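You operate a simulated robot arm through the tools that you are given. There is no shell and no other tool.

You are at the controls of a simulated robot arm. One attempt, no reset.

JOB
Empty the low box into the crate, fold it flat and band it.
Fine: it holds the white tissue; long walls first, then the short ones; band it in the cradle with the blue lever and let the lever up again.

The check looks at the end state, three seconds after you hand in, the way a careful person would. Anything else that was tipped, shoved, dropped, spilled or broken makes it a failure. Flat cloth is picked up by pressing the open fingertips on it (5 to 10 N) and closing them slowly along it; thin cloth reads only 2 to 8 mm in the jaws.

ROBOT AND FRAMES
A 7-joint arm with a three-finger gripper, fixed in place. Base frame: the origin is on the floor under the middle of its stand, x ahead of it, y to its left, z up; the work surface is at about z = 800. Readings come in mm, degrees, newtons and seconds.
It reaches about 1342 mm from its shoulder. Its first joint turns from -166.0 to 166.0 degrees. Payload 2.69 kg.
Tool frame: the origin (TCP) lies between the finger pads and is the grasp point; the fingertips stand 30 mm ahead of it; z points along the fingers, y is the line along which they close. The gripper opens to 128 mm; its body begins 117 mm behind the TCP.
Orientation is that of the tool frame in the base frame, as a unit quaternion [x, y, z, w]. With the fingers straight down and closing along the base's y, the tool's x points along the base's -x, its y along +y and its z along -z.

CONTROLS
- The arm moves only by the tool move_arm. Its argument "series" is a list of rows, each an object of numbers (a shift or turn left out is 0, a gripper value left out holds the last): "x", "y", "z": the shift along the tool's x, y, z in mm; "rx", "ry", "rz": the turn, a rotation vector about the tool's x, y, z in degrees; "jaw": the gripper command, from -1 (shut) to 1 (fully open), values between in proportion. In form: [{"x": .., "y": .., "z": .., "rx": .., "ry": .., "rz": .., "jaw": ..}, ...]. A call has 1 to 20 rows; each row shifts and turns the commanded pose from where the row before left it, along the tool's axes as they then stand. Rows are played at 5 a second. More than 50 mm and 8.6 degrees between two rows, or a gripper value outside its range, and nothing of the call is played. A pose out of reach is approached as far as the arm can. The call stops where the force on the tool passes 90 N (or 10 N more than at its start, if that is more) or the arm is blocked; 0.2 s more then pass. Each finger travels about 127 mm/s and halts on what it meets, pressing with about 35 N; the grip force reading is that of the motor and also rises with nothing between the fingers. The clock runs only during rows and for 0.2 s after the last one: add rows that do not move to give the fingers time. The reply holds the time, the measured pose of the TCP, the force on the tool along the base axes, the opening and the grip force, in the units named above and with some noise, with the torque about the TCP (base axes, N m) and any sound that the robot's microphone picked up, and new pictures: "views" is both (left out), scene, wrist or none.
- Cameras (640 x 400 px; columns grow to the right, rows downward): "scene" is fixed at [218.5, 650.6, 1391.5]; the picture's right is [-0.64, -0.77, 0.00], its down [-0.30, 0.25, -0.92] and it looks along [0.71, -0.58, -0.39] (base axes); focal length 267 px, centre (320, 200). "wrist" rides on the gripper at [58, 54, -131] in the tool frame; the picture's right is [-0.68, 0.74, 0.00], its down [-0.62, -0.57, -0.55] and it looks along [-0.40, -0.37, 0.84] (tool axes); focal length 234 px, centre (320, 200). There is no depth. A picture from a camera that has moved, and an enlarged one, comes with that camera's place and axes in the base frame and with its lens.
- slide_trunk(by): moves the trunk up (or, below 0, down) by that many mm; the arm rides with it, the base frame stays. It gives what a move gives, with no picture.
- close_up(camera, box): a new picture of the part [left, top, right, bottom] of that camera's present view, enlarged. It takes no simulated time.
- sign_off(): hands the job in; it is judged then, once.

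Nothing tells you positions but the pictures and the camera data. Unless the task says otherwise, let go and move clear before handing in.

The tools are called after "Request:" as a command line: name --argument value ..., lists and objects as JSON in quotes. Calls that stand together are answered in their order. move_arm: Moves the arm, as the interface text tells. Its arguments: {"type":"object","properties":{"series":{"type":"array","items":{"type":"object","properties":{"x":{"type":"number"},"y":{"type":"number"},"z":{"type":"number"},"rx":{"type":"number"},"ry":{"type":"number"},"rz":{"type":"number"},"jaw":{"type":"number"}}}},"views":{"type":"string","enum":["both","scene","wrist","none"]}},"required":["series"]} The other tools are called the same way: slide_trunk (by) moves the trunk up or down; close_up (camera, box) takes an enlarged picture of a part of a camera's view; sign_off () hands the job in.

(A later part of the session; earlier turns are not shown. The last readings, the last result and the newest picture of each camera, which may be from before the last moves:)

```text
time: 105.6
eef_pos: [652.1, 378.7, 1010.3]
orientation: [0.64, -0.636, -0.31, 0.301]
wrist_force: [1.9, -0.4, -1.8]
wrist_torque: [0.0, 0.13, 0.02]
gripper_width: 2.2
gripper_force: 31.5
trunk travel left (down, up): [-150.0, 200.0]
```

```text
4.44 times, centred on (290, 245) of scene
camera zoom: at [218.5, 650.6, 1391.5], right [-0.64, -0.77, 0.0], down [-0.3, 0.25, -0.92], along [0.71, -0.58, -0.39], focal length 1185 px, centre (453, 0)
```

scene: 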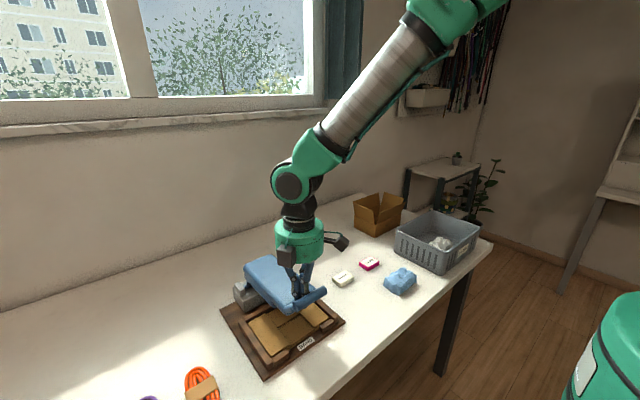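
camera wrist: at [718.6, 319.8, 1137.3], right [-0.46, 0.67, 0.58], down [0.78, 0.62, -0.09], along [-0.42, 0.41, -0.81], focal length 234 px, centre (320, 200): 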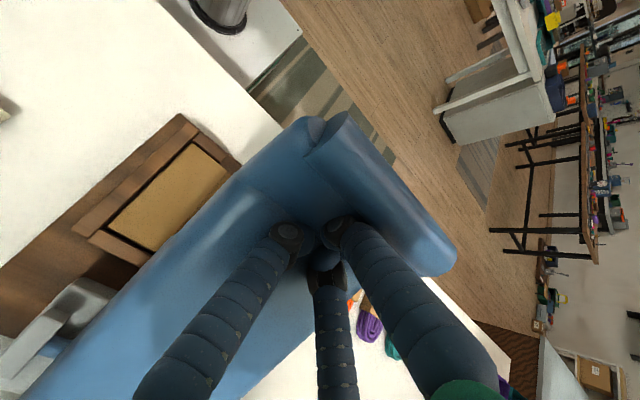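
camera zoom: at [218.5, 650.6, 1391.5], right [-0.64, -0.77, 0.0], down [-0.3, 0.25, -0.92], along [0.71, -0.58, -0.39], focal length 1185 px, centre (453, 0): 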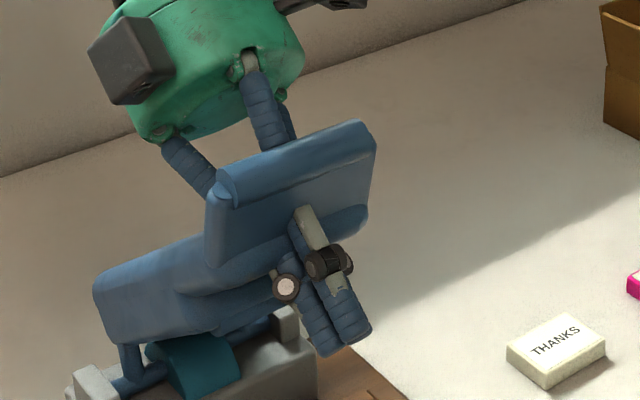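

Now it makes sense: the bar keeps pressing lightly inward even as I retreat, so the lever is lightly sprung upward and follows my thumb. I'll tilt the hand back to about 22°, turning around the bar contact, where pushing outward drives the lever down and slides it off the fingers.

Request:
move_arm --series '[{"rx": 3.75, "y": -3.1}, {"rx": 3.75, "y": -3.1}, {"rx": 3.75, "y": -3.1}, {}]' --views "none"

Request:
close_up --camera "scene" --box '[240, 200, 340, 290]'

```text
time: 106.6
eef_pos: [657.7, 379.5, 1004.3]
orientation: [0.667, -0.662, -0.245, 0.237]
wrist_force: [0.4, 0.7, 0.5]
wrist_torque: [0.02, -0.01, 0.0]
gripper_width: 2.0
gripper_force: 31.3
trunk travel left (down, up): [-150.0, 200.0]
```

```text
4.44 times, centred on (290, 245) of scene
camera zoom: at [218.5, 650.6, 1391.5], right [-0.64, -0.77, 0.0], down [-0.3, 0.25, -0.92], along [0.71, -0.58, -0.39], focal length 1185 px, centre (453, 0)
```

zoom: 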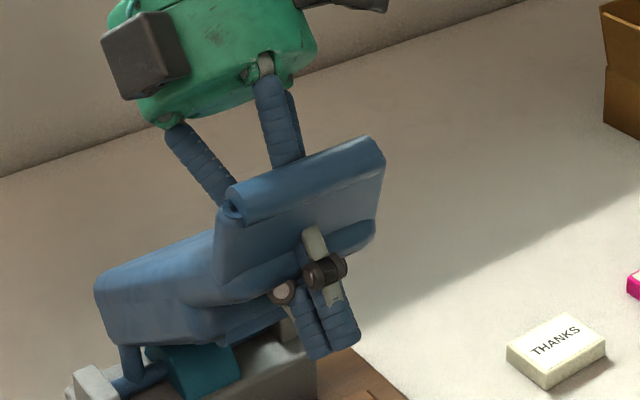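

Good: the lever went down slightly and there's no load. Continuing.

Request:
move_arm --series '[{"rx": 3.75, "y": -3.1}, {"rx": 3.75, "y": -3.1}, {"rx": 3.75, "y": -3.1}, {}]' --views "none"

Request:
close_up --camera "scene" --box '[240, 200, 340, 290]'

```text
time: 107.6
eef_pos: [666.0, 379.9, 998.4]
orientation: [0.687, -0.683, -0.179, 0.172]
wrist_force: [-0.6, -0.1, -0.3]
wrist_torque: [-0.06, 0.03, -0.02]
gripper_width: 1.9
gripper_force: 31.4
trunk travel left (down, up): [-150.0, 200.0]
```

```text
4.44 times, centred on (290, 245) of scene
camera zoom: at [218.5, 650.6, 1391.5], right [-0.64, -0.77, 0.0], down [-0.3, 0.25, -0.92], along [0.71, -0.58, -0.39], focal length 1185 px, centre (453, 0)
```

zoom: 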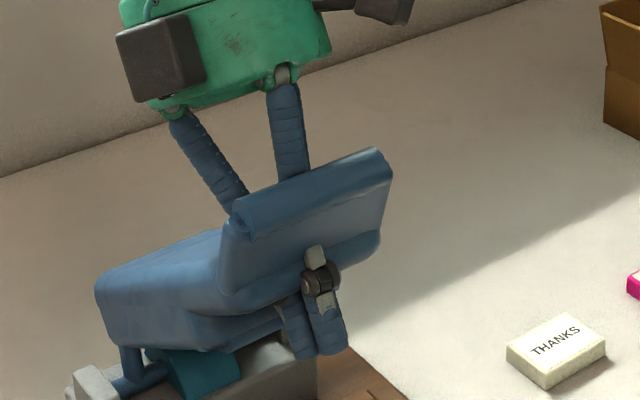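

Request:
move_arm --series '[{"rx": 3.75, "y": -2.5}, {"rx": 3.75, "y": -2.5}, {}]' --views "none"

Request:
close_up --camera "scene" --box '[240, 200, 340, 290]'

```text
time: 108.4
eef_pos: [670.5, 380.2, 994.7]
orientation: [0.697, -0.694, -0.133, 0.126]
wrist_force: [1.4, -0.3, -0.4]
wrist_torque: [-0.02, 0.04, 0.0]
gripper_width: 1.9
gripper_force: 31.4
trunk travel left (down, up): [-150.0, 200.0]
```

```text
4.44 times, centred on (290, 245) of scene
camera zoom: at [218.5, 650.6, 1391.5], right [-0.64, -0.77, 0.0], down [-0.3, 0.25, -0.92], along [0.71, -0.58, -0.39], focal length 1185 px, centre (453, 0)
```

zoom: 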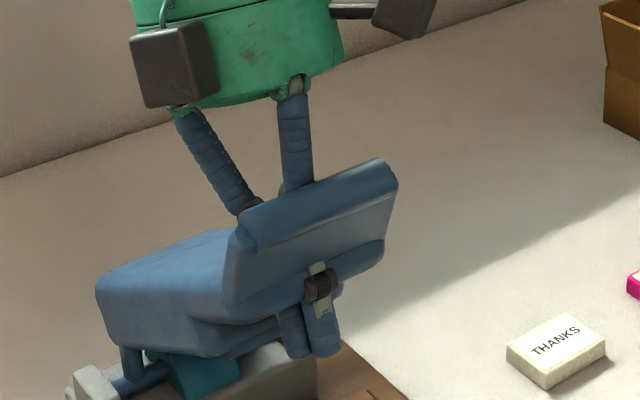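

Now at 21.5° tilt with no load. Pushing outward to drive the lever down along the fingers.

Request:
move_arm --series '[{"y": 4}, {"y": 4}, {"y": 4}, {}]' --views "none"

Request:
close_up --camera "scene" --box '[240, 200, 340, 290]'

```text
time: 109.4
eef_pos: [658.6, 380.0, 999.7]
orientation: [0.696, -0.694, -0.134, 0.125]
wrist_force: [-0.1, 1.0, -0.4]
wrist_torque: [0.0, -0.02, -0.01]
gripper_width: 1.9
gripper_force: 31.4
trunk travel left (down, up): [-150.0, 200.0]
```

```text
4.44 times, centred on (290, 245) of scene
camera zoom: at [218.5, 650.6, 1391.5], right [-0.64, -0.77, 0.0], down [-0.3, 0.25, -0.92], along [0.71, -0.58, -0.39], focal length 1185 px, centre (453, 0)
```

zoom: 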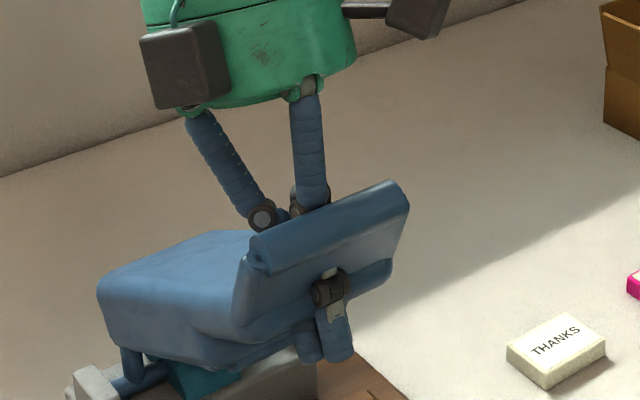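

Clear progress: the upper knuckles are now well above the bar, with no force. Continuing outward a bit.

Request:
move_arm --series '[{"y": 4}, {"y": 4}, {}]' --views "wrist"

Request:
close_up --camera "scene" --box '[240, 200, 340, 290]'

Request:
close_up --camera "wrist" --box '[200, 80, 440, 280]'

```text
time: 110.2
eef_pos: [654.7, 380.2, 999.7]
orientation: [0.697, -0.693, -0.135, 0.127]
wrist_force: [43.3, -3.6, -48.5]
wrist_torque: [0.19, 2.09, 0.01]
gripper_width: 1.7
gripper_force: 31.8
trunk travel left (down, up): [-150.0, 200.0]
camera wrist: at [653.9, 319.5, 1140.4], right [-0.69, 0.67, 0.28], down [0.73, 0.61, 0.31], along [0.04, 0.41, -0.91], focal length 234 px, centre (320, 200)
```

wrist: 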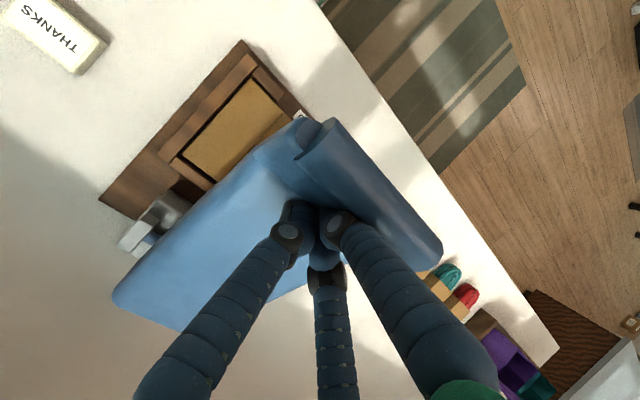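

```text
4.44 times, centred on (290, 245) of scene
camera zoom: at [218.5, 650.6, 1391.5], right [-0.64, -0.77, 0.0], down [-0.3, 0.25, -0.92], along [0.71, -0.58, -0.39], focal length 1185 px, centre (453, 0)
```

zoom: 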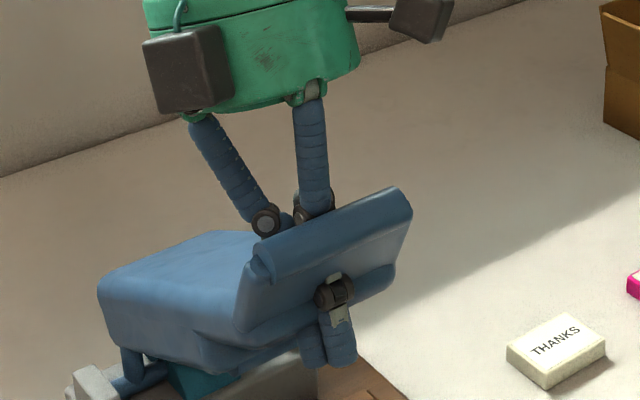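

```text
2.00 times, centred on (320, 180) of wrist
camera zoom: at [653.9, 319.5, 1140.4], right [-0.69, 0.67, 0.28], down [0.73, 0.61, 0.31], along [0.04, 0.41, -0.91], focal length 468 px, centre (320, 240)
```

zoom: 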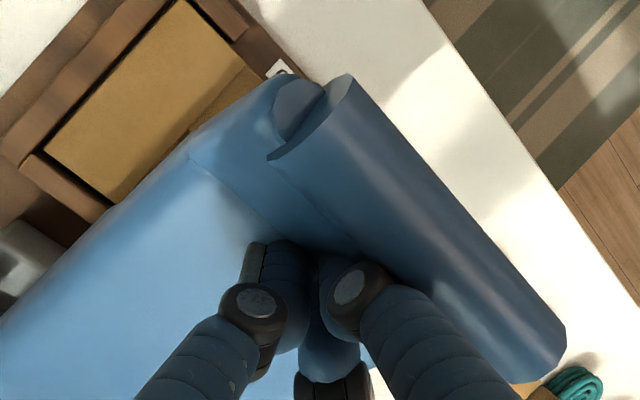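

The bar sits in the valley between the thumb's upper and lower knuckles, and that is the hook. Turning the hand 60° about its own axis puts two smooth finger sides toward the bar instead of the knuckles. Releasing the load first, then rotating in small steps.

Request:
move_arm --series '[{"y": -3}, {"y": -3}, {"rz": 6}, {"rz": 6}, {}]' --views "none"

Request:
close_up --camera "scene" --box '[240, 200, 340, 290]'

```text
time: 111.4
eef_pos: [656.2, 378.9, 1001.5]
orientation: [-0.62, 0.763, 0.12, -0.139]
wrist_force: [1.1, 0.1, -0.3]
wrist_torque: [-0.01, -0.03, -0.01]
gripper_width: 2.0
gripper_force: 31.5
trunk travel left (down, up): [-150.0, 200.0]
```

```text
4.44 times, centred on (290, 245) of scene
camera zoom: at [218.5, 650.6, 1391.5], right [-0.64, -0.77, 0.0], down [-0.3, 0.25, -0.92], along [0.71, -0.58, -0.39], focal length 1185 px, centre (453, 0)
```

zoom: 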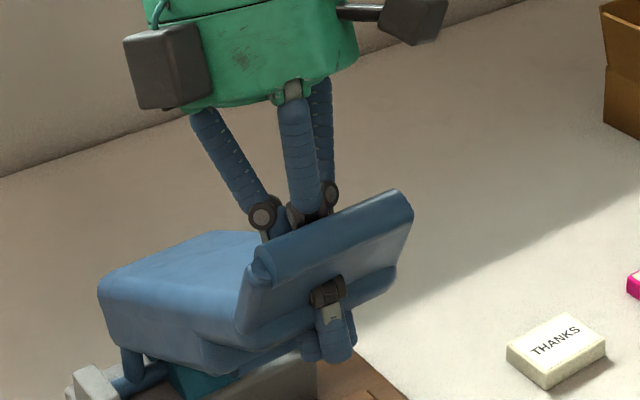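

Rotation is free. Continuing to 60°.

Request:
move_arm --series '[{"rz": 8}, {"rz": 8}, {"rz": 8}, {}]' --views "none"

Request:
move_arm --series '[{"rz": 8}, {"rz": 8}, {"rz": 8}, {}]' --views "wrist"

Request:
close_up --camera "scene" --box '[240, 200, 340, 290]'

```text
time: 112.4
eef_pos: [656.6, 379.7, 1000.3]
orientation: [-0.447, 0.875, 0.089, -0.162]
wrist_force: [-0.4, -1.0, 0.1]
wrist_torque: [0.0, 0.0, 0.01]
gripper_width: 2.2
gripper_force: 31.5
trunk travel left (down, up): [-150.0, 200.0]
```

```text
time: 113.4
eef_pos: [656.8, 380.4, 1001.4]
orientation: [-0.256, 0.949, 0.053, -0.176]
wrist_force: [-0.7, 0.2, -0.4]
wrist_torque: [0.04, -0.02, -0.02]
gripper_width: 2.2
gripper_force: 31.5
trunk travel left (down, up): [-150.0, 200.0]
camera wrist: at [632.8, 394.8, 1151.4], right [0.2, 0.98, -0.07], down [0.96, -0.18, 0.21], along [0.2, -0.11, -0.97], focal length 234 px, centre (320, 200)
```

wrist: 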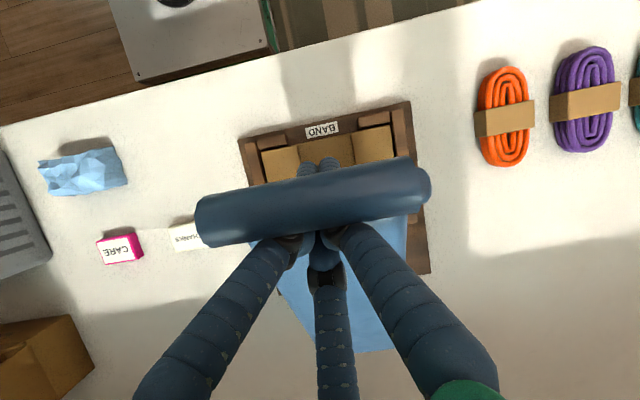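

```text
4.44 times, centred on (290, 245) of scene
camera zoom: at [218.5, 650.6, 1391.5], right [-0.64, -0.77, 0.0], down [-0.3, 0.25, -0.92], along [0.71, -0.58, -0.39], focal length 1185 px, centre (453, 0)
```

zoom: 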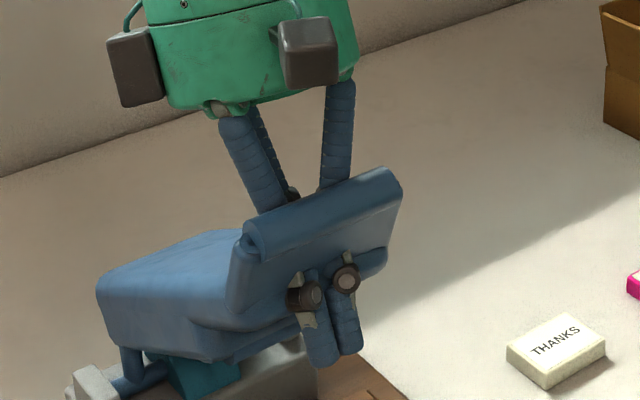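

Two smooth finger sides now face the bar. Pulling straight out along the tool axis in steps.

Request:
move_arm --series '[{"z": -6}, {"z": -6}, {"z": -6}, {}]' --views "none"

Request:
close_up --camera "scene" --box '[240, 200, 340, 290]'

```text
time: 114.4
eef_pos: [664.7, 379.5, 1015.4]
orientation: [-0.256, 0.949, 0.053, -0.177]
wrist_force: [8.8, -1.4, -11.4]
wrist_torque: [0.05, 0.5, -0.07]
gripper_width: 5.9
gripper_force: 31.2
trunk travel left (down, up): [-150.0, 200.0]
```

```text
4.44 times, centred on (290, 245) of scene
camera zoom: at [218.5, 650.6, 1391.5], right [-0.64, -0.77, 0.0], down [-0.3, 0.25, -0.92], along [0.71, -0.58, -0.39], focal length 1185 px, centre (453, 0)
```

zoom: 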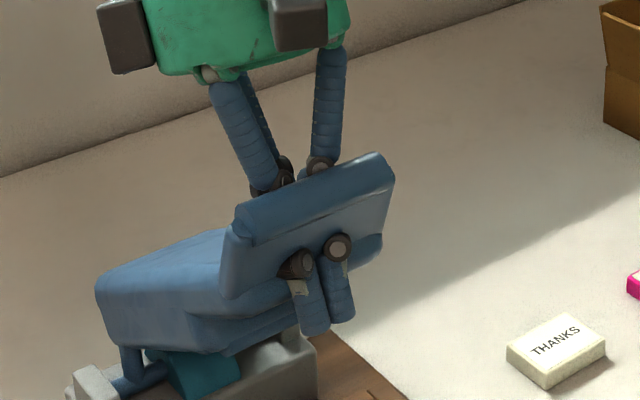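

Contact is light and radial, as predicted; the knuckles are moving up past the bar. Continuing the pull with a slight inward bias to limit pressure.

Request:
move_arm --series '[{"x": -1.0, "y": -0.6, "z": -5}, {"x": -1.0, "y": -0.6, "z": -5}, {"x": -1.0, "y": -0.6, "z": -5}, {}]' --views "none"

Request:
close_up --camera "scene" --box '[240, 200, 340, 290]'

```text
time: 115.4
eef_pos: [675.0, 379.8, 1031.7]
orientation: [-0.256, 0.949, 0.053, -0.177]
wrist_force: [0.7, 0.4, -0.7]
wrist_torque: [-0.05, 0.03, 0.0]
gripper_width: 1.9
gripper_force: 31.1
trunk travel left (down, up): [-150.0, 200.0]
```

```text
4.44 times, centred on (290, 245) of scene
camera zoom: at [218.5, 650.6, 1391.5], right [-0.64, -0.77, 0.0], down [-0.3, 0.25, -0.92], along [0.71, -0.58, -0.39], focal length 1185 px, centre (453, 0)
```

zoom: 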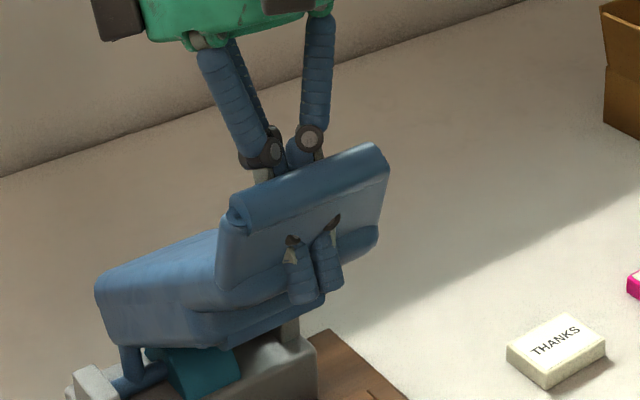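

Excellent, the fingers are sliding out and the lever stays put. Continuing.

Request:
move_arm --series '[{"x": -0.6, "y": -0.4, "z": -5}, {"x": -0.6, "y": -0.4, "z": -5}, {"x": -0.6, "y": -0.4, "z": -5}, {}]' --views "none"

Request:
close_up --camera "scene" --box '[240, 200, 340, 290]'

```text
time: 116.4
eef_pos: [678.8, 380.1, 1044.2]
orientation: [-0.257, 0.949, 0.053, -0.177]
wrist_force: [3.0, -0.3, -2.6]
wrist_torque: [-0.03, 0.07, -0.06]
gripper_width: 2.1
gripper_force: 32.0
trunk travel left (down, up): [-150.0, 200.0]
```

```text
4.44 times, centred on (290, 245) of scene
camera zoom: at [218.5, 650.6, 1391.5], right [-0.64, -0.77, 0.0], down [-0.3, 0.25, -0.92], along [0.71, -0.58, -0.39], focal length 1185 px, centre (453, 0)
```

zoom: 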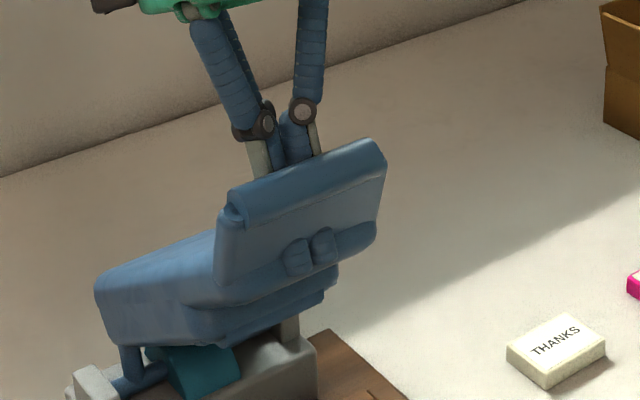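

Nearly out; only the very tips are still in. Continuing to pull clear.

Request:
move_arm --series '[{"x": -0.6, "y": -0.4, "z": -6}, {"x": -0.6, "y": -0.4, "z": -6}, {"x": -0.6, "y": -0.4, "z": -6}, {"z": -6}, {}]' --views "none"

Request:
close_up --camera "scene" --box '[240, 180, 340, 270]'

```text
time: 117.6
eef_pos: [690.3, 378.7, 1064.7]
orientation: [-0.257, 0.949, 0.053, -0.176]
wrist_force: [0.3, 0.2, 0.4]
wrist_torque: [-0.01, -0.04, 0.05]
gripper_width: 2.0
gripper_force: 31.3
trunk travel left (down, up): [-150.0, 200.0]
```

```text
4.44 times, centred on (290, 225) of scene
camera zoom: at [218.5, 650.6, 1391.5], right [-0.64, -0.77, 0.0], down [-0.3, 0.25, -0.92], along [0.71, -0.58, -0.39], focal length 1185 px, centre (453, 89)
```

zoom: 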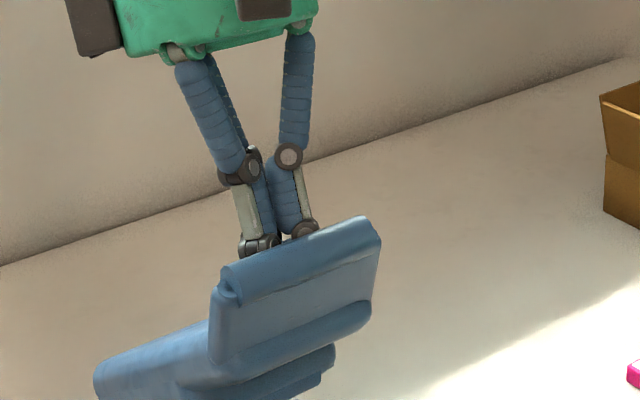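

The fingers are free of the opening. I'll retract well above the lever's arc so its spring can bring it upright, then re-approach from behind lower down and push on the solid lever body instead of near the handle.

Request:
move_arm --series '[{"z": -12}, {"z": -15}, {"z": -18}, {}]' --views "none"

Request:
close_up --camera "scene" --box '[200, 130, 340, 300]'

```text
time: 118.6
eef_pos: [705.8, 378.9, 1108.1]
orientation: [-0.256, 0.949, 0.053, -0.176]
wrist_force: [-0.2, 0.0, 0.4]
wrist_torque: [0.02, -0.01, -0.03]
gripper_width: 2.0
gripper_force: 32.2
trunk travel left (down, up): [-150.0, 200.0]
```

```text
2.35 times, centred on (270, 215) of scene
camera zoom: at [218.5, 650.6, 1391.5], right [-0.64, -0.77, 0.0], down [-0.3, 0.25, -0.92], along [0.71, -0.58, -0.39], focal length 627 px, centre (438, 165)
```

zoom: 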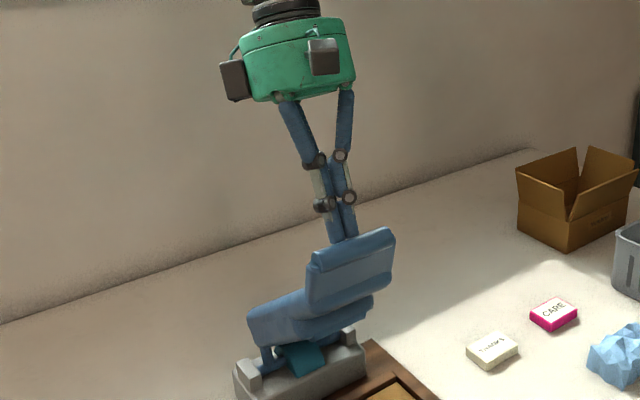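

Free at last. Waiting a moment to see whether the lever springs up on its own.

Request:
move_arm --series '[{"z": -12}, {"z": -12}, {}, {}, {}]' --views "both"

Request:
close_up --camera "scene" --box '[200, 130, 340, 300]'

```text
time: 119.8
eef_pos: [714.9, 378.4, 1129.8]
orientation: [-0.256, 0.949, 0.054, -0.177]
wrist_force: [-0.8, -0.5, 0.2]
wrist_torque: [-0.04, 0.03, 0.01]
gripper_width: 2.2
gripper_force: 31.4
trunk travel left (down, up): [-150.0, 200.0]
camera wrist: at [691.0, 393.0, 1281.1], right [0.2, 0.98, -0.07], down [0.96, -0.18, 0.21], along [0.2, -0.11, -0.97], focal length 234 px, centre (320, 200)
```

scene: 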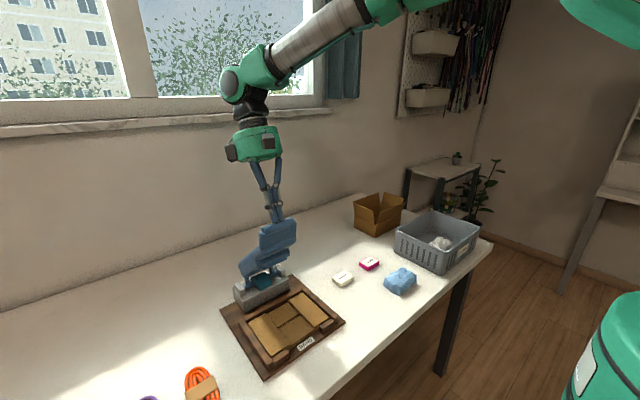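
wrist: 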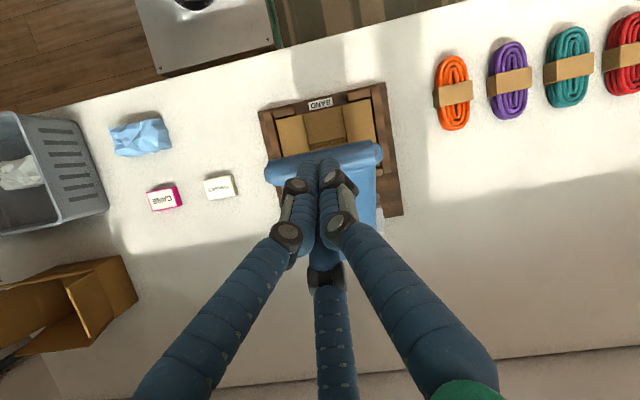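

```text
2.35 times, centred on (270, 215) of scene
camera zoom: at [218.5, 650.6, 1391.5], right [-0.64, -0.77, 0.0], down [-0.3, 0.25, -0.92], along [0.71, -0.58, -0.39], focal length 627 px, centre (438, 165)
```

zoom: 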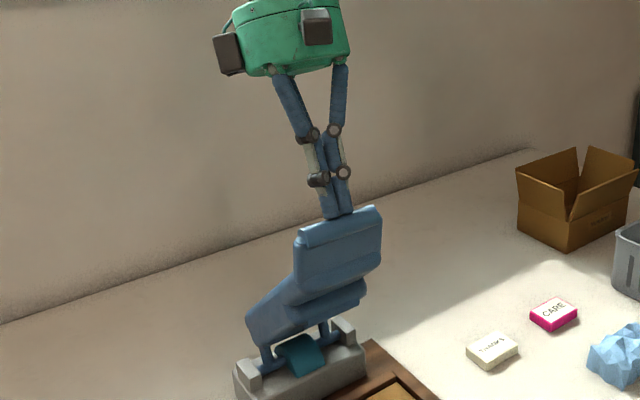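

Confirmed: the lever springs up by itself. Retracting further so it can return fully upright.

Request:
move_arm --series '[{"z": -12}, {"z": -12}, {"z": -15}, {"z": -15}, {"z": -15}, {}, {}, {}, {}, {}]' --views "both"

Request:
close_up --camera "scene" --box '[180, 100, 340, 320]'

Request:
close_up --camera "scene" --box '[215, 240, 345, 370]'

```text
time: 122.0
eef_pos: [740.3, 377.9, 1193.6]
orientation: [-0.256, 0.949, 0.053, -0.177]
wrist_force: [0.1, -0.4, -0.7]
wrist_torque: [0.02, 0.0, -0.01]
gripper_width: 2.0
gripper_force: 31.0
trunk travel left (down, up): [-150.0, 200.0]
camera wrist: at [715.6, 391.9, 1344.0], right [0.2, 0.98, -0.07], down [0.96, -0.18, 0.21], along [0.2, -0.11, -0.97], focal length 234 px, centre (320, 200)
```

scene: 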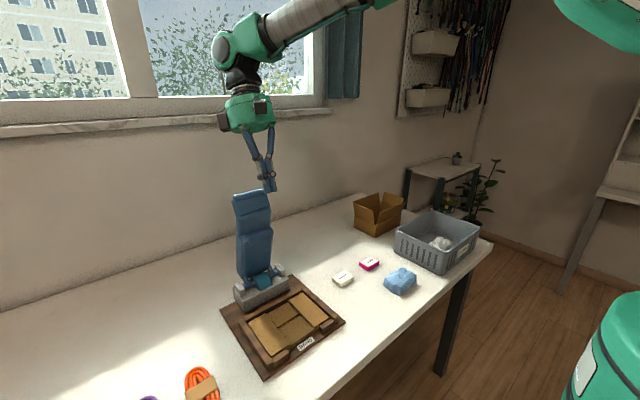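
wrist: 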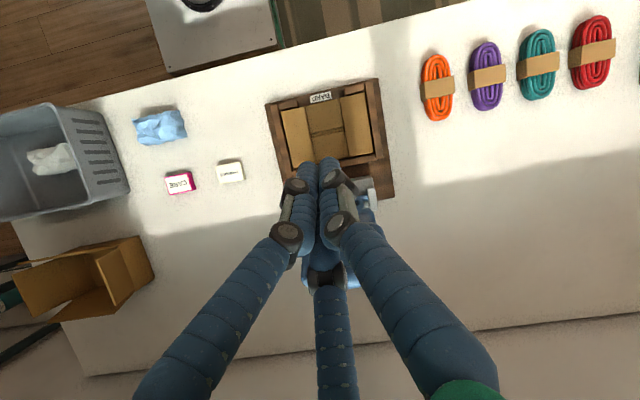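

```text
1.82 times, centred on (260, 210) of scene
camera zoom: at [218.5, 650.6, 1391.5], right [-0.64, -0.77, 0.0], down [-0.3, 0.25, -0.92], along [0.71, -0.58, -0.39], focal length 485 px, centre (429, 182)
```

zoom: 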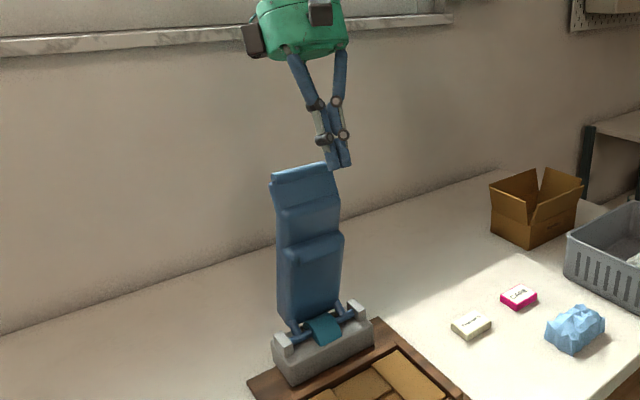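

```text
3.08 times, centred on (280, 305) of scene
camera zoom: at [218.5, 650.6, 1391.5], right [-0.64, -0.77, 0.0], down [-0.3, 0.25, -0.92], along [0.71, -0.58, -0.39], focal length 820 px, centre (443, -123)
```

zoom: 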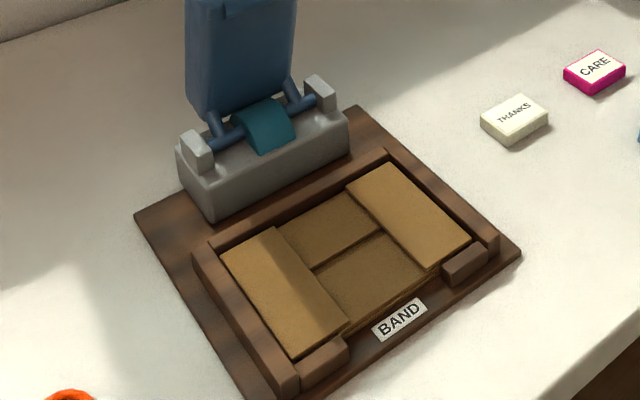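

The lever is upright again, and the box and everything else are undisturbed. Going back behind the lever, hand turned back and tilted 12°, to push lower on its solid body.

Request:
move_arm --series '[{"z": -10, "rz": -8.5}, {"z": -10, "rz": -8.5}, {"z": -10, "rz": -8.5}, {"z": -10, "rz": -8.5}, {"z": -10, "rz": -8.5}, {"z": -10, "rz": -8.5}, {"z": -10, "rz": -8.5}, {"rx": 4.75}, {"rx": 4.75}, {"y": -40, "z": -8.6}, {"y": -40, "z": -8.6}, {"y": -40, "z": -8.6}, {"y": -40, "z": -8.6}, {}]' --views "both"

Request:
close_up --camera "wrist" --box '[240, 0, 480, 180]'

```text
time: 125.0
eef_pos: [907.7, 369.7, 1281.6]
orientation: [-0.702, 0.706, 0.07, -0.056]
wrist_force: [-6.8, -3.0, 11.4]
wrist_torque: [0.34, -1.02, -0.09]
gripper_width: 2.1
gripper_force: 31.9
out of reach, approached as far as the arm can: row 13
trunk travel left (down, up): [-150.0, 200.0]
camera wrist: at [877.7, 307.7, 1419.2], right [-0.72, 0.68, 0.14], down [0.66, 0.6, 0.45], along [0.22, 0.42, -0.88], focal length 234 px, centre (320, 200)
```

scene: 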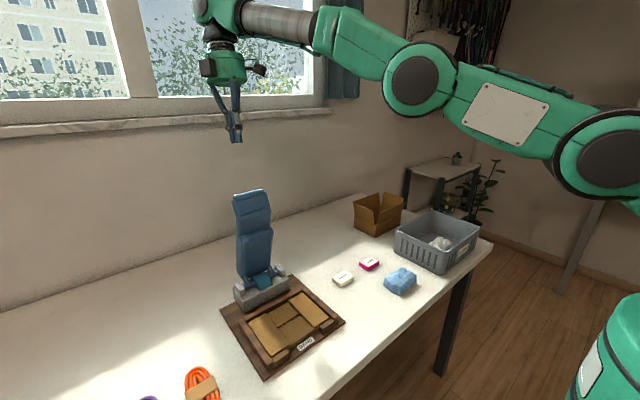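
wrist: 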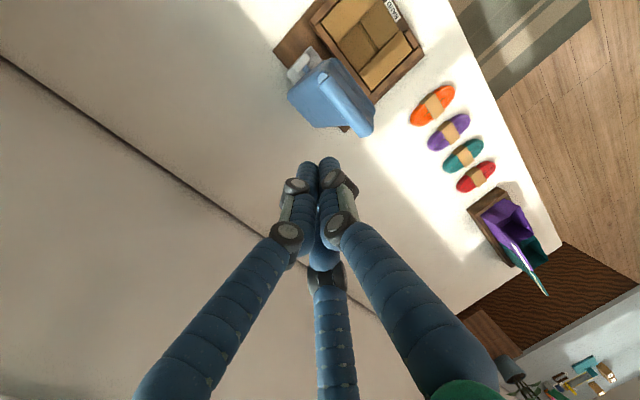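

```text
2.22 times, centred on (360, 90) of wrist
camera zoom: at [877.7, 307.7, 1419.2], right [-0.72, 0.68, 0.14], down [0.66, 0.6, 0.45], along [0.22, 0.42, -0.88], focal length 520 px, centre (231, 444)
```

zoom: 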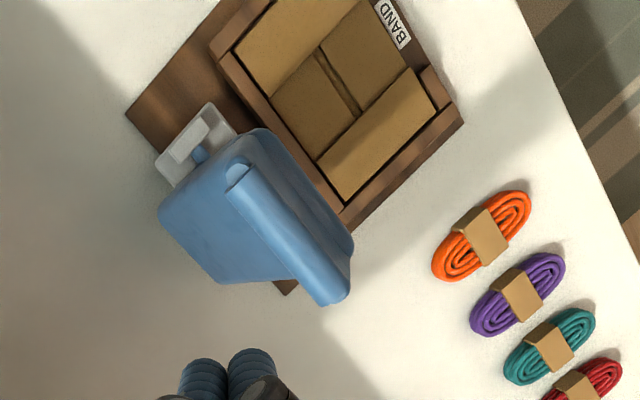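

That was at the reach limit at this height. Descending a little, and slightly back toward the lever, to get back inside the workspace.

Request:
move_arm --series '[{"y": 6, "z": 30}, {"y": 6, "z": 30}, {"z": 30}, {}]' --views "both"

```text
time: 126.0
eef_pos: [885.6, 373.5, 1173.2]
orientation: [-0.701, 0.706, 0.075, -0.068]
wrist_force: [-0.8, -0.6, 1.8]
wrist_torque: [0.01, -0.1, -0.01]
gripper_width: 2.2
gripper_force: 32.1
trunk travel left (down, up): [-150.0, 200.0]
camera wrist: at [859.3, 314.3, 1314.3], right [-0.72, 0.68, 0.15], down [0.67, 0.61, 0.43], along [0.2, 0.41, -0.89], focal length 234 px, centre (320, 200)
```

scene: 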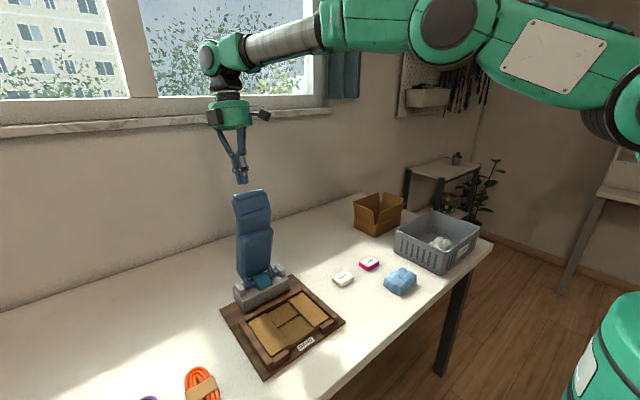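
wrist: 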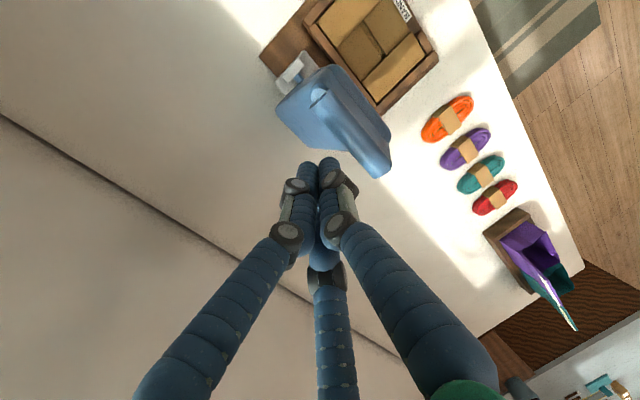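

Request:
move_arm --series '[{"x": -6, "y": -25, "z": -5}, {"y": -6.5, "z": 30.5}, {"y": -6.5, "z": 30.5}, {"y": -6.5, "z": 30.5}, {"y": -6.5, "z": 30.5}, {}]' --views "both"

Request:
close_up --camera "scene" --box '[180, 120, 320, 300]'

Request:
close_up --camera "wrist" --box '[200, 0, 480, 220]'

```text
time: 127.4
eef_pos: [910.5, 381.9, 1046.7]
orientation: [-0.701, 0.706, 0.076, -0.069]
wrist_force: [0.4, 1.0, -1.2]
wrist_torque: [-0.03, 0.07, -0.01]
gripper_width: 1.9
gripper_force: 31.8
trunk travel left (down, up): [-150.0, 200.0]
camera wrist: at [885.2, 321.4, 1186.2], right [-0.72, 0.68, 0.16], down [0.67, 0.61, 0.43], along [0.2, 0.41, -0.89], focal length 234 px, centre (320, 200)
```

scene: 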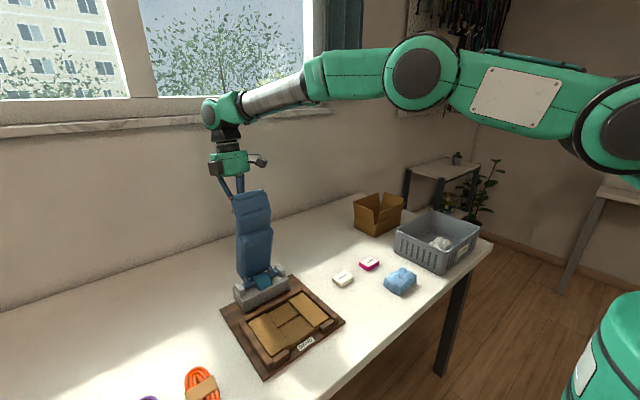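
wrist: 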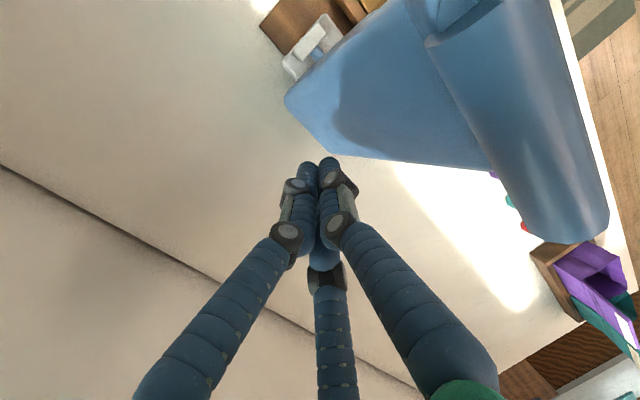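

```text
2.22 times, centred on (250, 210) of scene
camera zoom: at [218.5, 650.6, 1391.5], right [-0.64, -0.77, 0.0], down [-0.3, 0.25, -0.92], along [0.71, -0.58, -0.39], focal length 592 px, centre (476, 178)
```

zoom: 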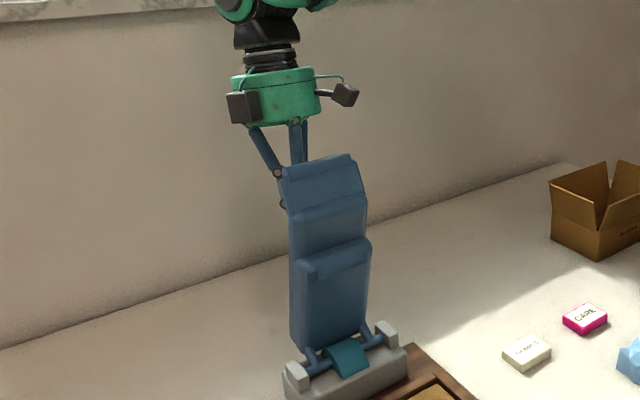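

```text
1.82 times, centred on (340, 110) of wrist
camera zoom: at [885.2, 321.4, 1186.2], right [-0.72, 0.68, 0.16], down [0.67, 0.61, 0.43], along [0.2, 0.41, -0.89], focal length 426 px, centre (284, 364)
```

zoom: 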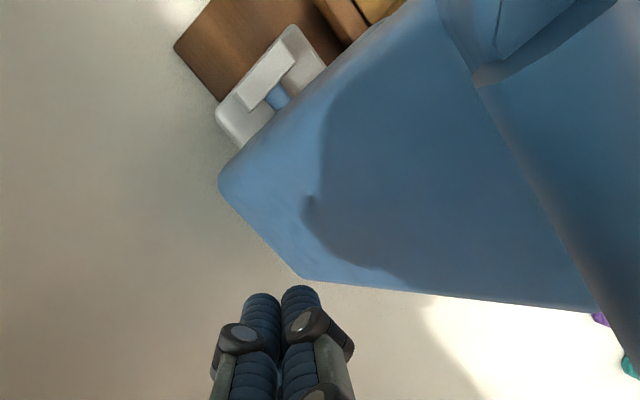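

The fingers are behind the solid back of the lever body, well below the handle opening. Moving in to contact.

Request:
move_arm --series '[{"y": 7.8, "z": 1.7}, {"y": 7.8, "z": 1.7}, {"y": 7.8, "z": 1.7}, {"y": 7.8, "z": 1.7}, {}]' --views "wrist"

Request:
close_up --camera "scene" --box '[180, 120, 320, 300]'

```text
time: 128.6
eef_pos: [877.3, 382.4, 1048.5]
orientation: [-0.701, 0.706, 0.076, -0.069]
wrist_force: [0.1, 1.6, -0.3]
wrist_torque: [-0.01, -0.02, 0.0]
gripper_width: 2.1
gripper_force: 31.3
trunk travel left (down, up): [-150.0, 200.0]
camera wrist: at [852.4, 321.8, 1186.7], right [-0.72, 0.68, 0.16], down [0.67, 0.61, 0.43], along [0.2, 0.41, -0.89], focal length 234 px, centre (320, 200)
```

wrist: 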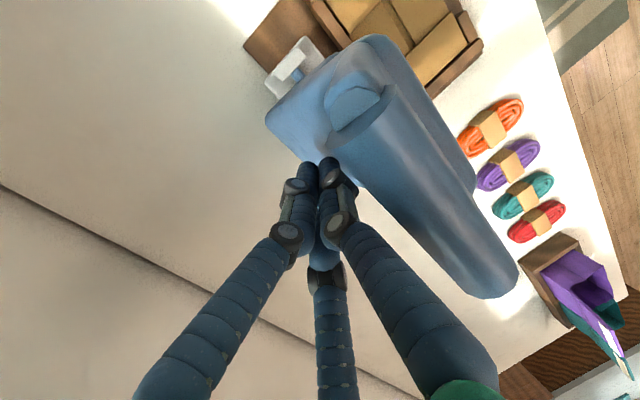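

```text
2.22 times, centred on (250, 210) of scene
camera zoom: at [218.5, 650.6, 1391.5], right [-0.64, -0.77, 0.0], down [-0.3, 0.25, -0.92], along [0.71, -0.58, -0.39], focal length 592 px, centre (476, 178)
```

zoom: 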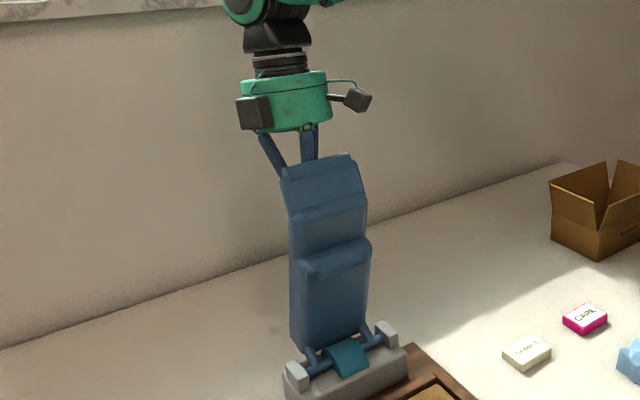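

Not touching yet, but the thumb's upper link is getting close to the handle bar. I'll lean the hand back another 13° so only the fingertips meet the body, then continue.

Request:
move_arm --series '[{"rx": -4.3, "y": -2.3}, {"rx": -4.3, "y": -2.3}, {"rx": -4.3, "y": -2.3}, {}]' --views "wrist"

Request:
close_up --camera "scene" --box '[180, 120, 320, 300]'

```text
time: 129.6
eef_pos: [886.3, 382.2, 1044.4]
orientation: [-0.689, 0.692, 0.155, -0.148]
wrist_force: [0.1, 1.1, -1.1]
wrist_torque: [-0.01, 0.07, 0.0]
gripper_width: 2.0
gripper_force: 31.9
trunk travel left (down, up): [-150.0, 200.0]
camera wrist: at [891.7, 321.8, 1186.9], right [-0.66, 0.68, 0.31], down [0.75, 0.61, 0.27], along [-0.01, 0.41, -0.91], focal length 234 px, centre (320, 200)
```

wrist: 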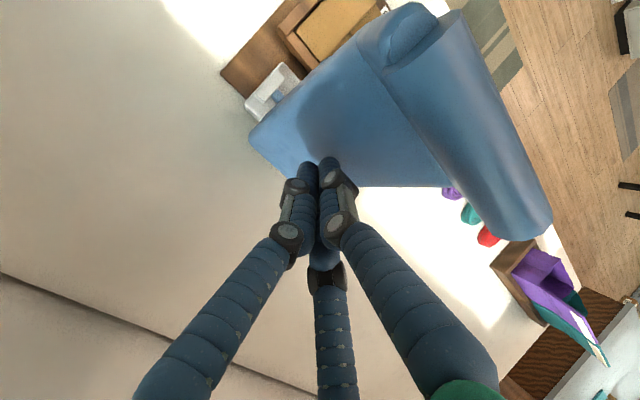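

```text
2.22 times, centred on (250, 210) of scene
camera zoom: at [218.5, 650.6, 1391.5], right [-0.64, -0.77, 0.0], down [-0.3, 0.25, -0.92], along [0.71, -0.58, -0.39], focal length 592 px, centre (476, 178)
```

zoom: 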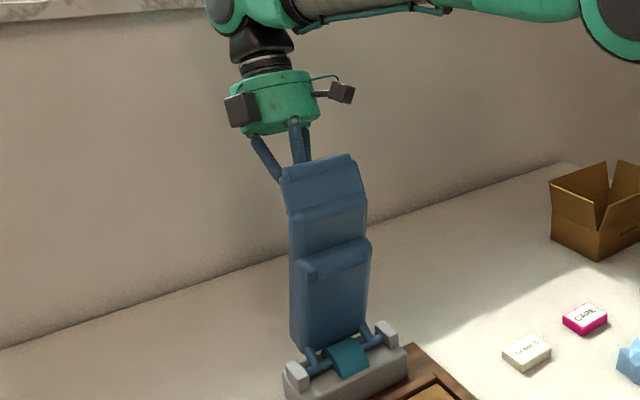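

Clear view of the solid back surface now. Continuing forward to contact and beyond.

Request:
move_arm --series '[{"y": 7.3, "z": 3.3}, {"y": 7.3, "z": 3.3}, {"y": 7.3, "z": 3.3}, {}]' --views "wrist"

Request:
close_up --camera "scene" --box '[180, 120, 320, 300]'

Request:
close_up --camera "wrist" --box '[220, 80, 420, 240]'

```text
time: 130.6
eef_pos: [862.4, 381.1, 1045.0]
orientation: [-0.689, 0.693, 0.154, -0.148]
wrist_force: [0.4, -0.5, 1.1]
wrist_torque: [0.03, -0.01, 0.03]
gripper_width: 1.8
gripper_force: 31.7
trunk travel left (down, up): [-150.0, 200.0]
camera wrist: at [867.3, 320.9, 1186.6], right [-0.67, 0.68, 0.31], down [0.75, 0.61, 0.27], along [-0.01, 0.41, -0.91], focal length 234 px, centre (320, 200)
```

wrist: 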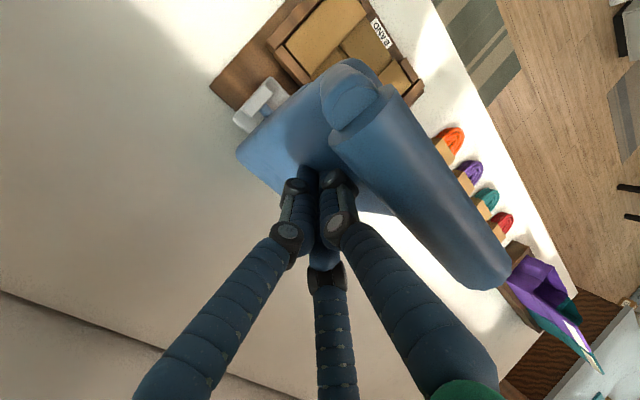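

```text
2.22 times, centred on (250, 210) of scene
camera zoom: at [218.5, 650.6, 1391.5], right [-0.64, -0.77, 0.0], down [-0.3, 0.25, -0.92], along [0.71, -0.58, -0.39], focal length 592 px, centre (476, 178)
```

zoom: 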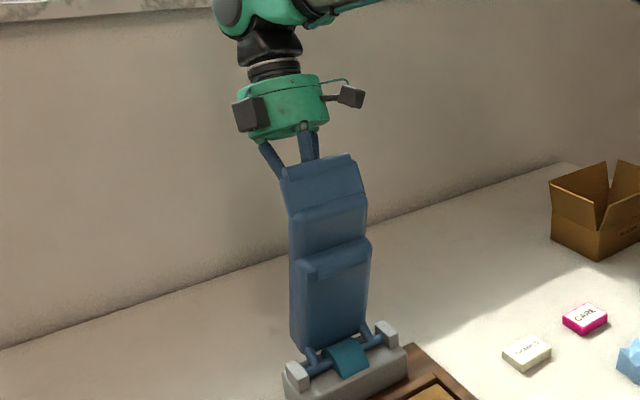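

```text
2.50 times, centred on (320, 160) of wrist
camera zoom: at [867.3, 320.9, 1186.6], right [-0.67, 0.68, 0.31], down [0.75, 0.61, 0.27], along [-0.01, 0.41, -0.91], focal length 585 px, centre (320, 300)
```

zoom: 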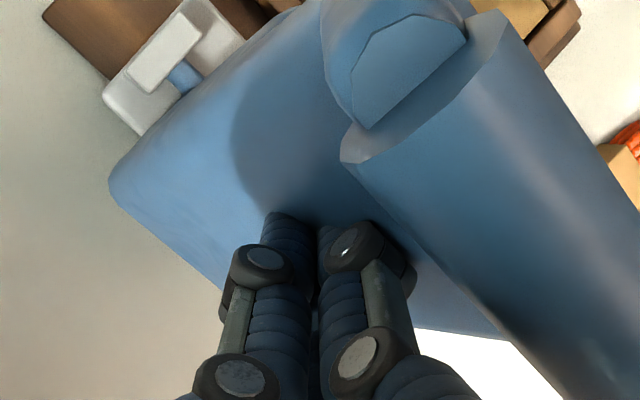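

The tips met nothing solid here, so the lever is effectively an open frame with a solid handle bar. So the right way is to keep the finger shafts across the back of the bar and rotate the hand along with the lever as it comes down. I'll back off, straighten up, and re-approach behind the bar.

Request:
move_arm --series '[{"y": -13.6, "z": -6.3}, {"y": -13.6, "z": -6.3}, {"y": -13.6, "z": -6.3}, {"rx": 5, "y": -6}, {"rx": 5}, {"rx": 5}, {"rx": 5}, {"rx": 4.7}, {"z": -20}, {"z": -20}, {"z": -20}, {}]' --views "both"

Request:
close_up --camera "scene" --box '[180, 120, 320, 300]'

```text
time: 133.2
eef_pos: [909.8, 382.0, 1104.3]
orientation: [-0.705, 0.71, 0.002, 0.003]
wrist_force: [-1.1, 0.1, 0.1]
wrist_torque: [0.01, -0.03, 0.01]
gripper_width: 2.0
gripper_force: 31.8
trunk travel left (down, up): [-150.0, 200.0]
camera wrist: at [856.8, 321.9, 1234.4], right [-0.73, 0.68, 0.0], down [0.57, 0.61, 0.55], along [0.37, 0.41, -0.83], focal length 234 px, centre (320, 200)
```

scene: 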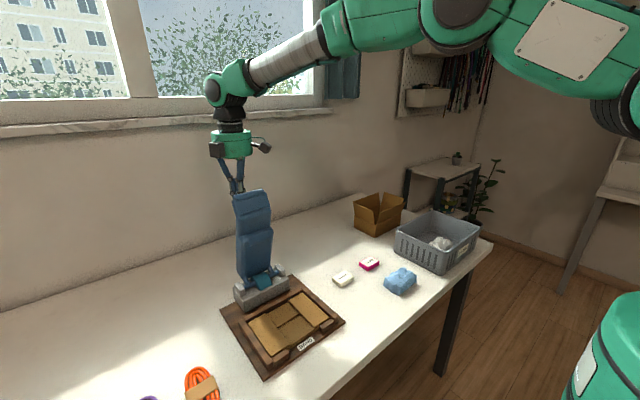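
wrist: 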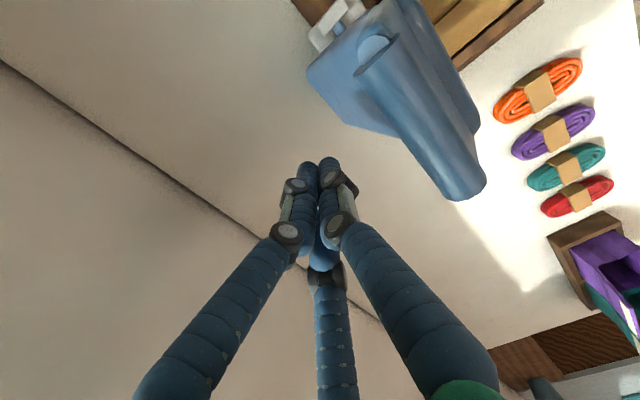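

```text
2.22 times, centred on (250, 210) of scene
camera zoom: at [218.5, 650.6, 1391.5], right [-0.64, -0.77, 0.0], down [-0.3, 0.25, -0.92], along [0.71, -0.58, -0.39], focal length 592 px, centre (476, 178)
```

zoom: 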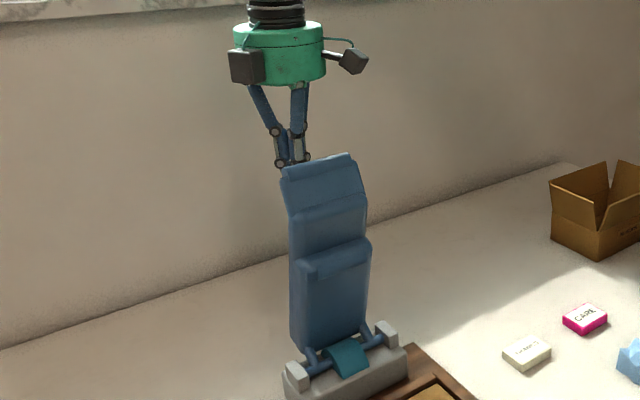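

In position behind the bar with the hand vertical. Approaching, then starting the follow-the-arc motion for the first 20°, with the hand rotating too.

Request:
move_arm --series '[{"x": 2, "y": 8.4}, {"y": 8.4}, {"y": 8.4}, {"y": 8.4, "z": -2}, {"y": 10.7, "z": -1.4, "rx": 1.875}, {"y": 10.6, "z": -1.7, "rx": 1.875}, {"y": 10.6, "z": -2.1, "rx": 1.875}, {"y": 10.5, "z": -2.4, "rx": 1.875}, {"y": 10.7, "z": -0.9, "rx": 1.875}, {"y": 10.7, "z": -1.2, "rx": 1.875}, {"y": 10.6, "z": -1.6, "rx": 1.875}, {"y": 10.6, "z": -1.9, "rx": 1.875}, {}]' --views "wrist"

Request:
close_up --camera "scene" --box '[190, 120, 330, 300]'

```text
time: 136.0
eef_pos: [792.0, 382.1, 1109.7]
orientation: [-0.698, 0.704, -0.09, 0.096]
wrist_force: [-0.4, 0.2, 0.3]
wrist_torque: [-0.03, -0.05, 0.01]
gripper_width: 2.1
gripper_force: 31.6
trunk travel left (down, up): [-150.0, 200.0]
camera wrist: at [706.5, 320.9, 1221.1], right [-0.71, 0.68, -0.19], down [0.41, 0.61, 0.68], along [0.58, 0.41, -0.71], focal length 234 px, centre (320, 200)
```

wrist: 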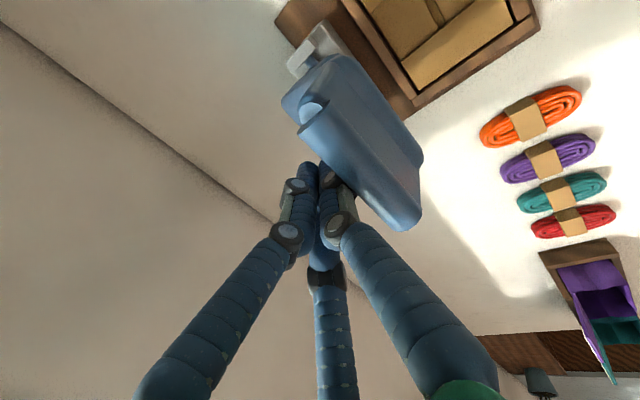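

```text
2.22 times, centred on (260, 210) of scene
camera zoom: at [218.5, 650.6, 1391.5], right [-0.64, -0.77, 0.0], down [-0.3, 0.25, -0.92], along [0.71, -0.58, -0.39], focal length 592 px, centre (453, 178)
```

zoom: 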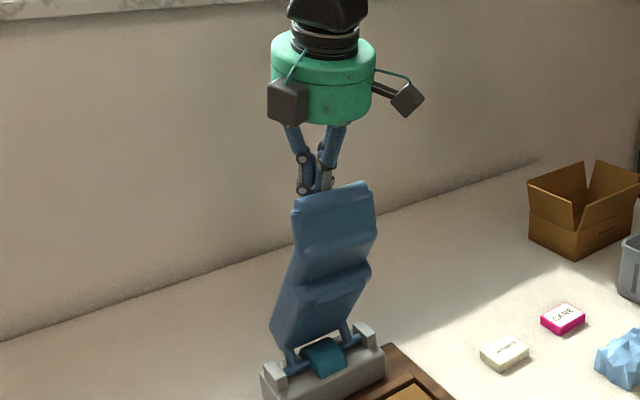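

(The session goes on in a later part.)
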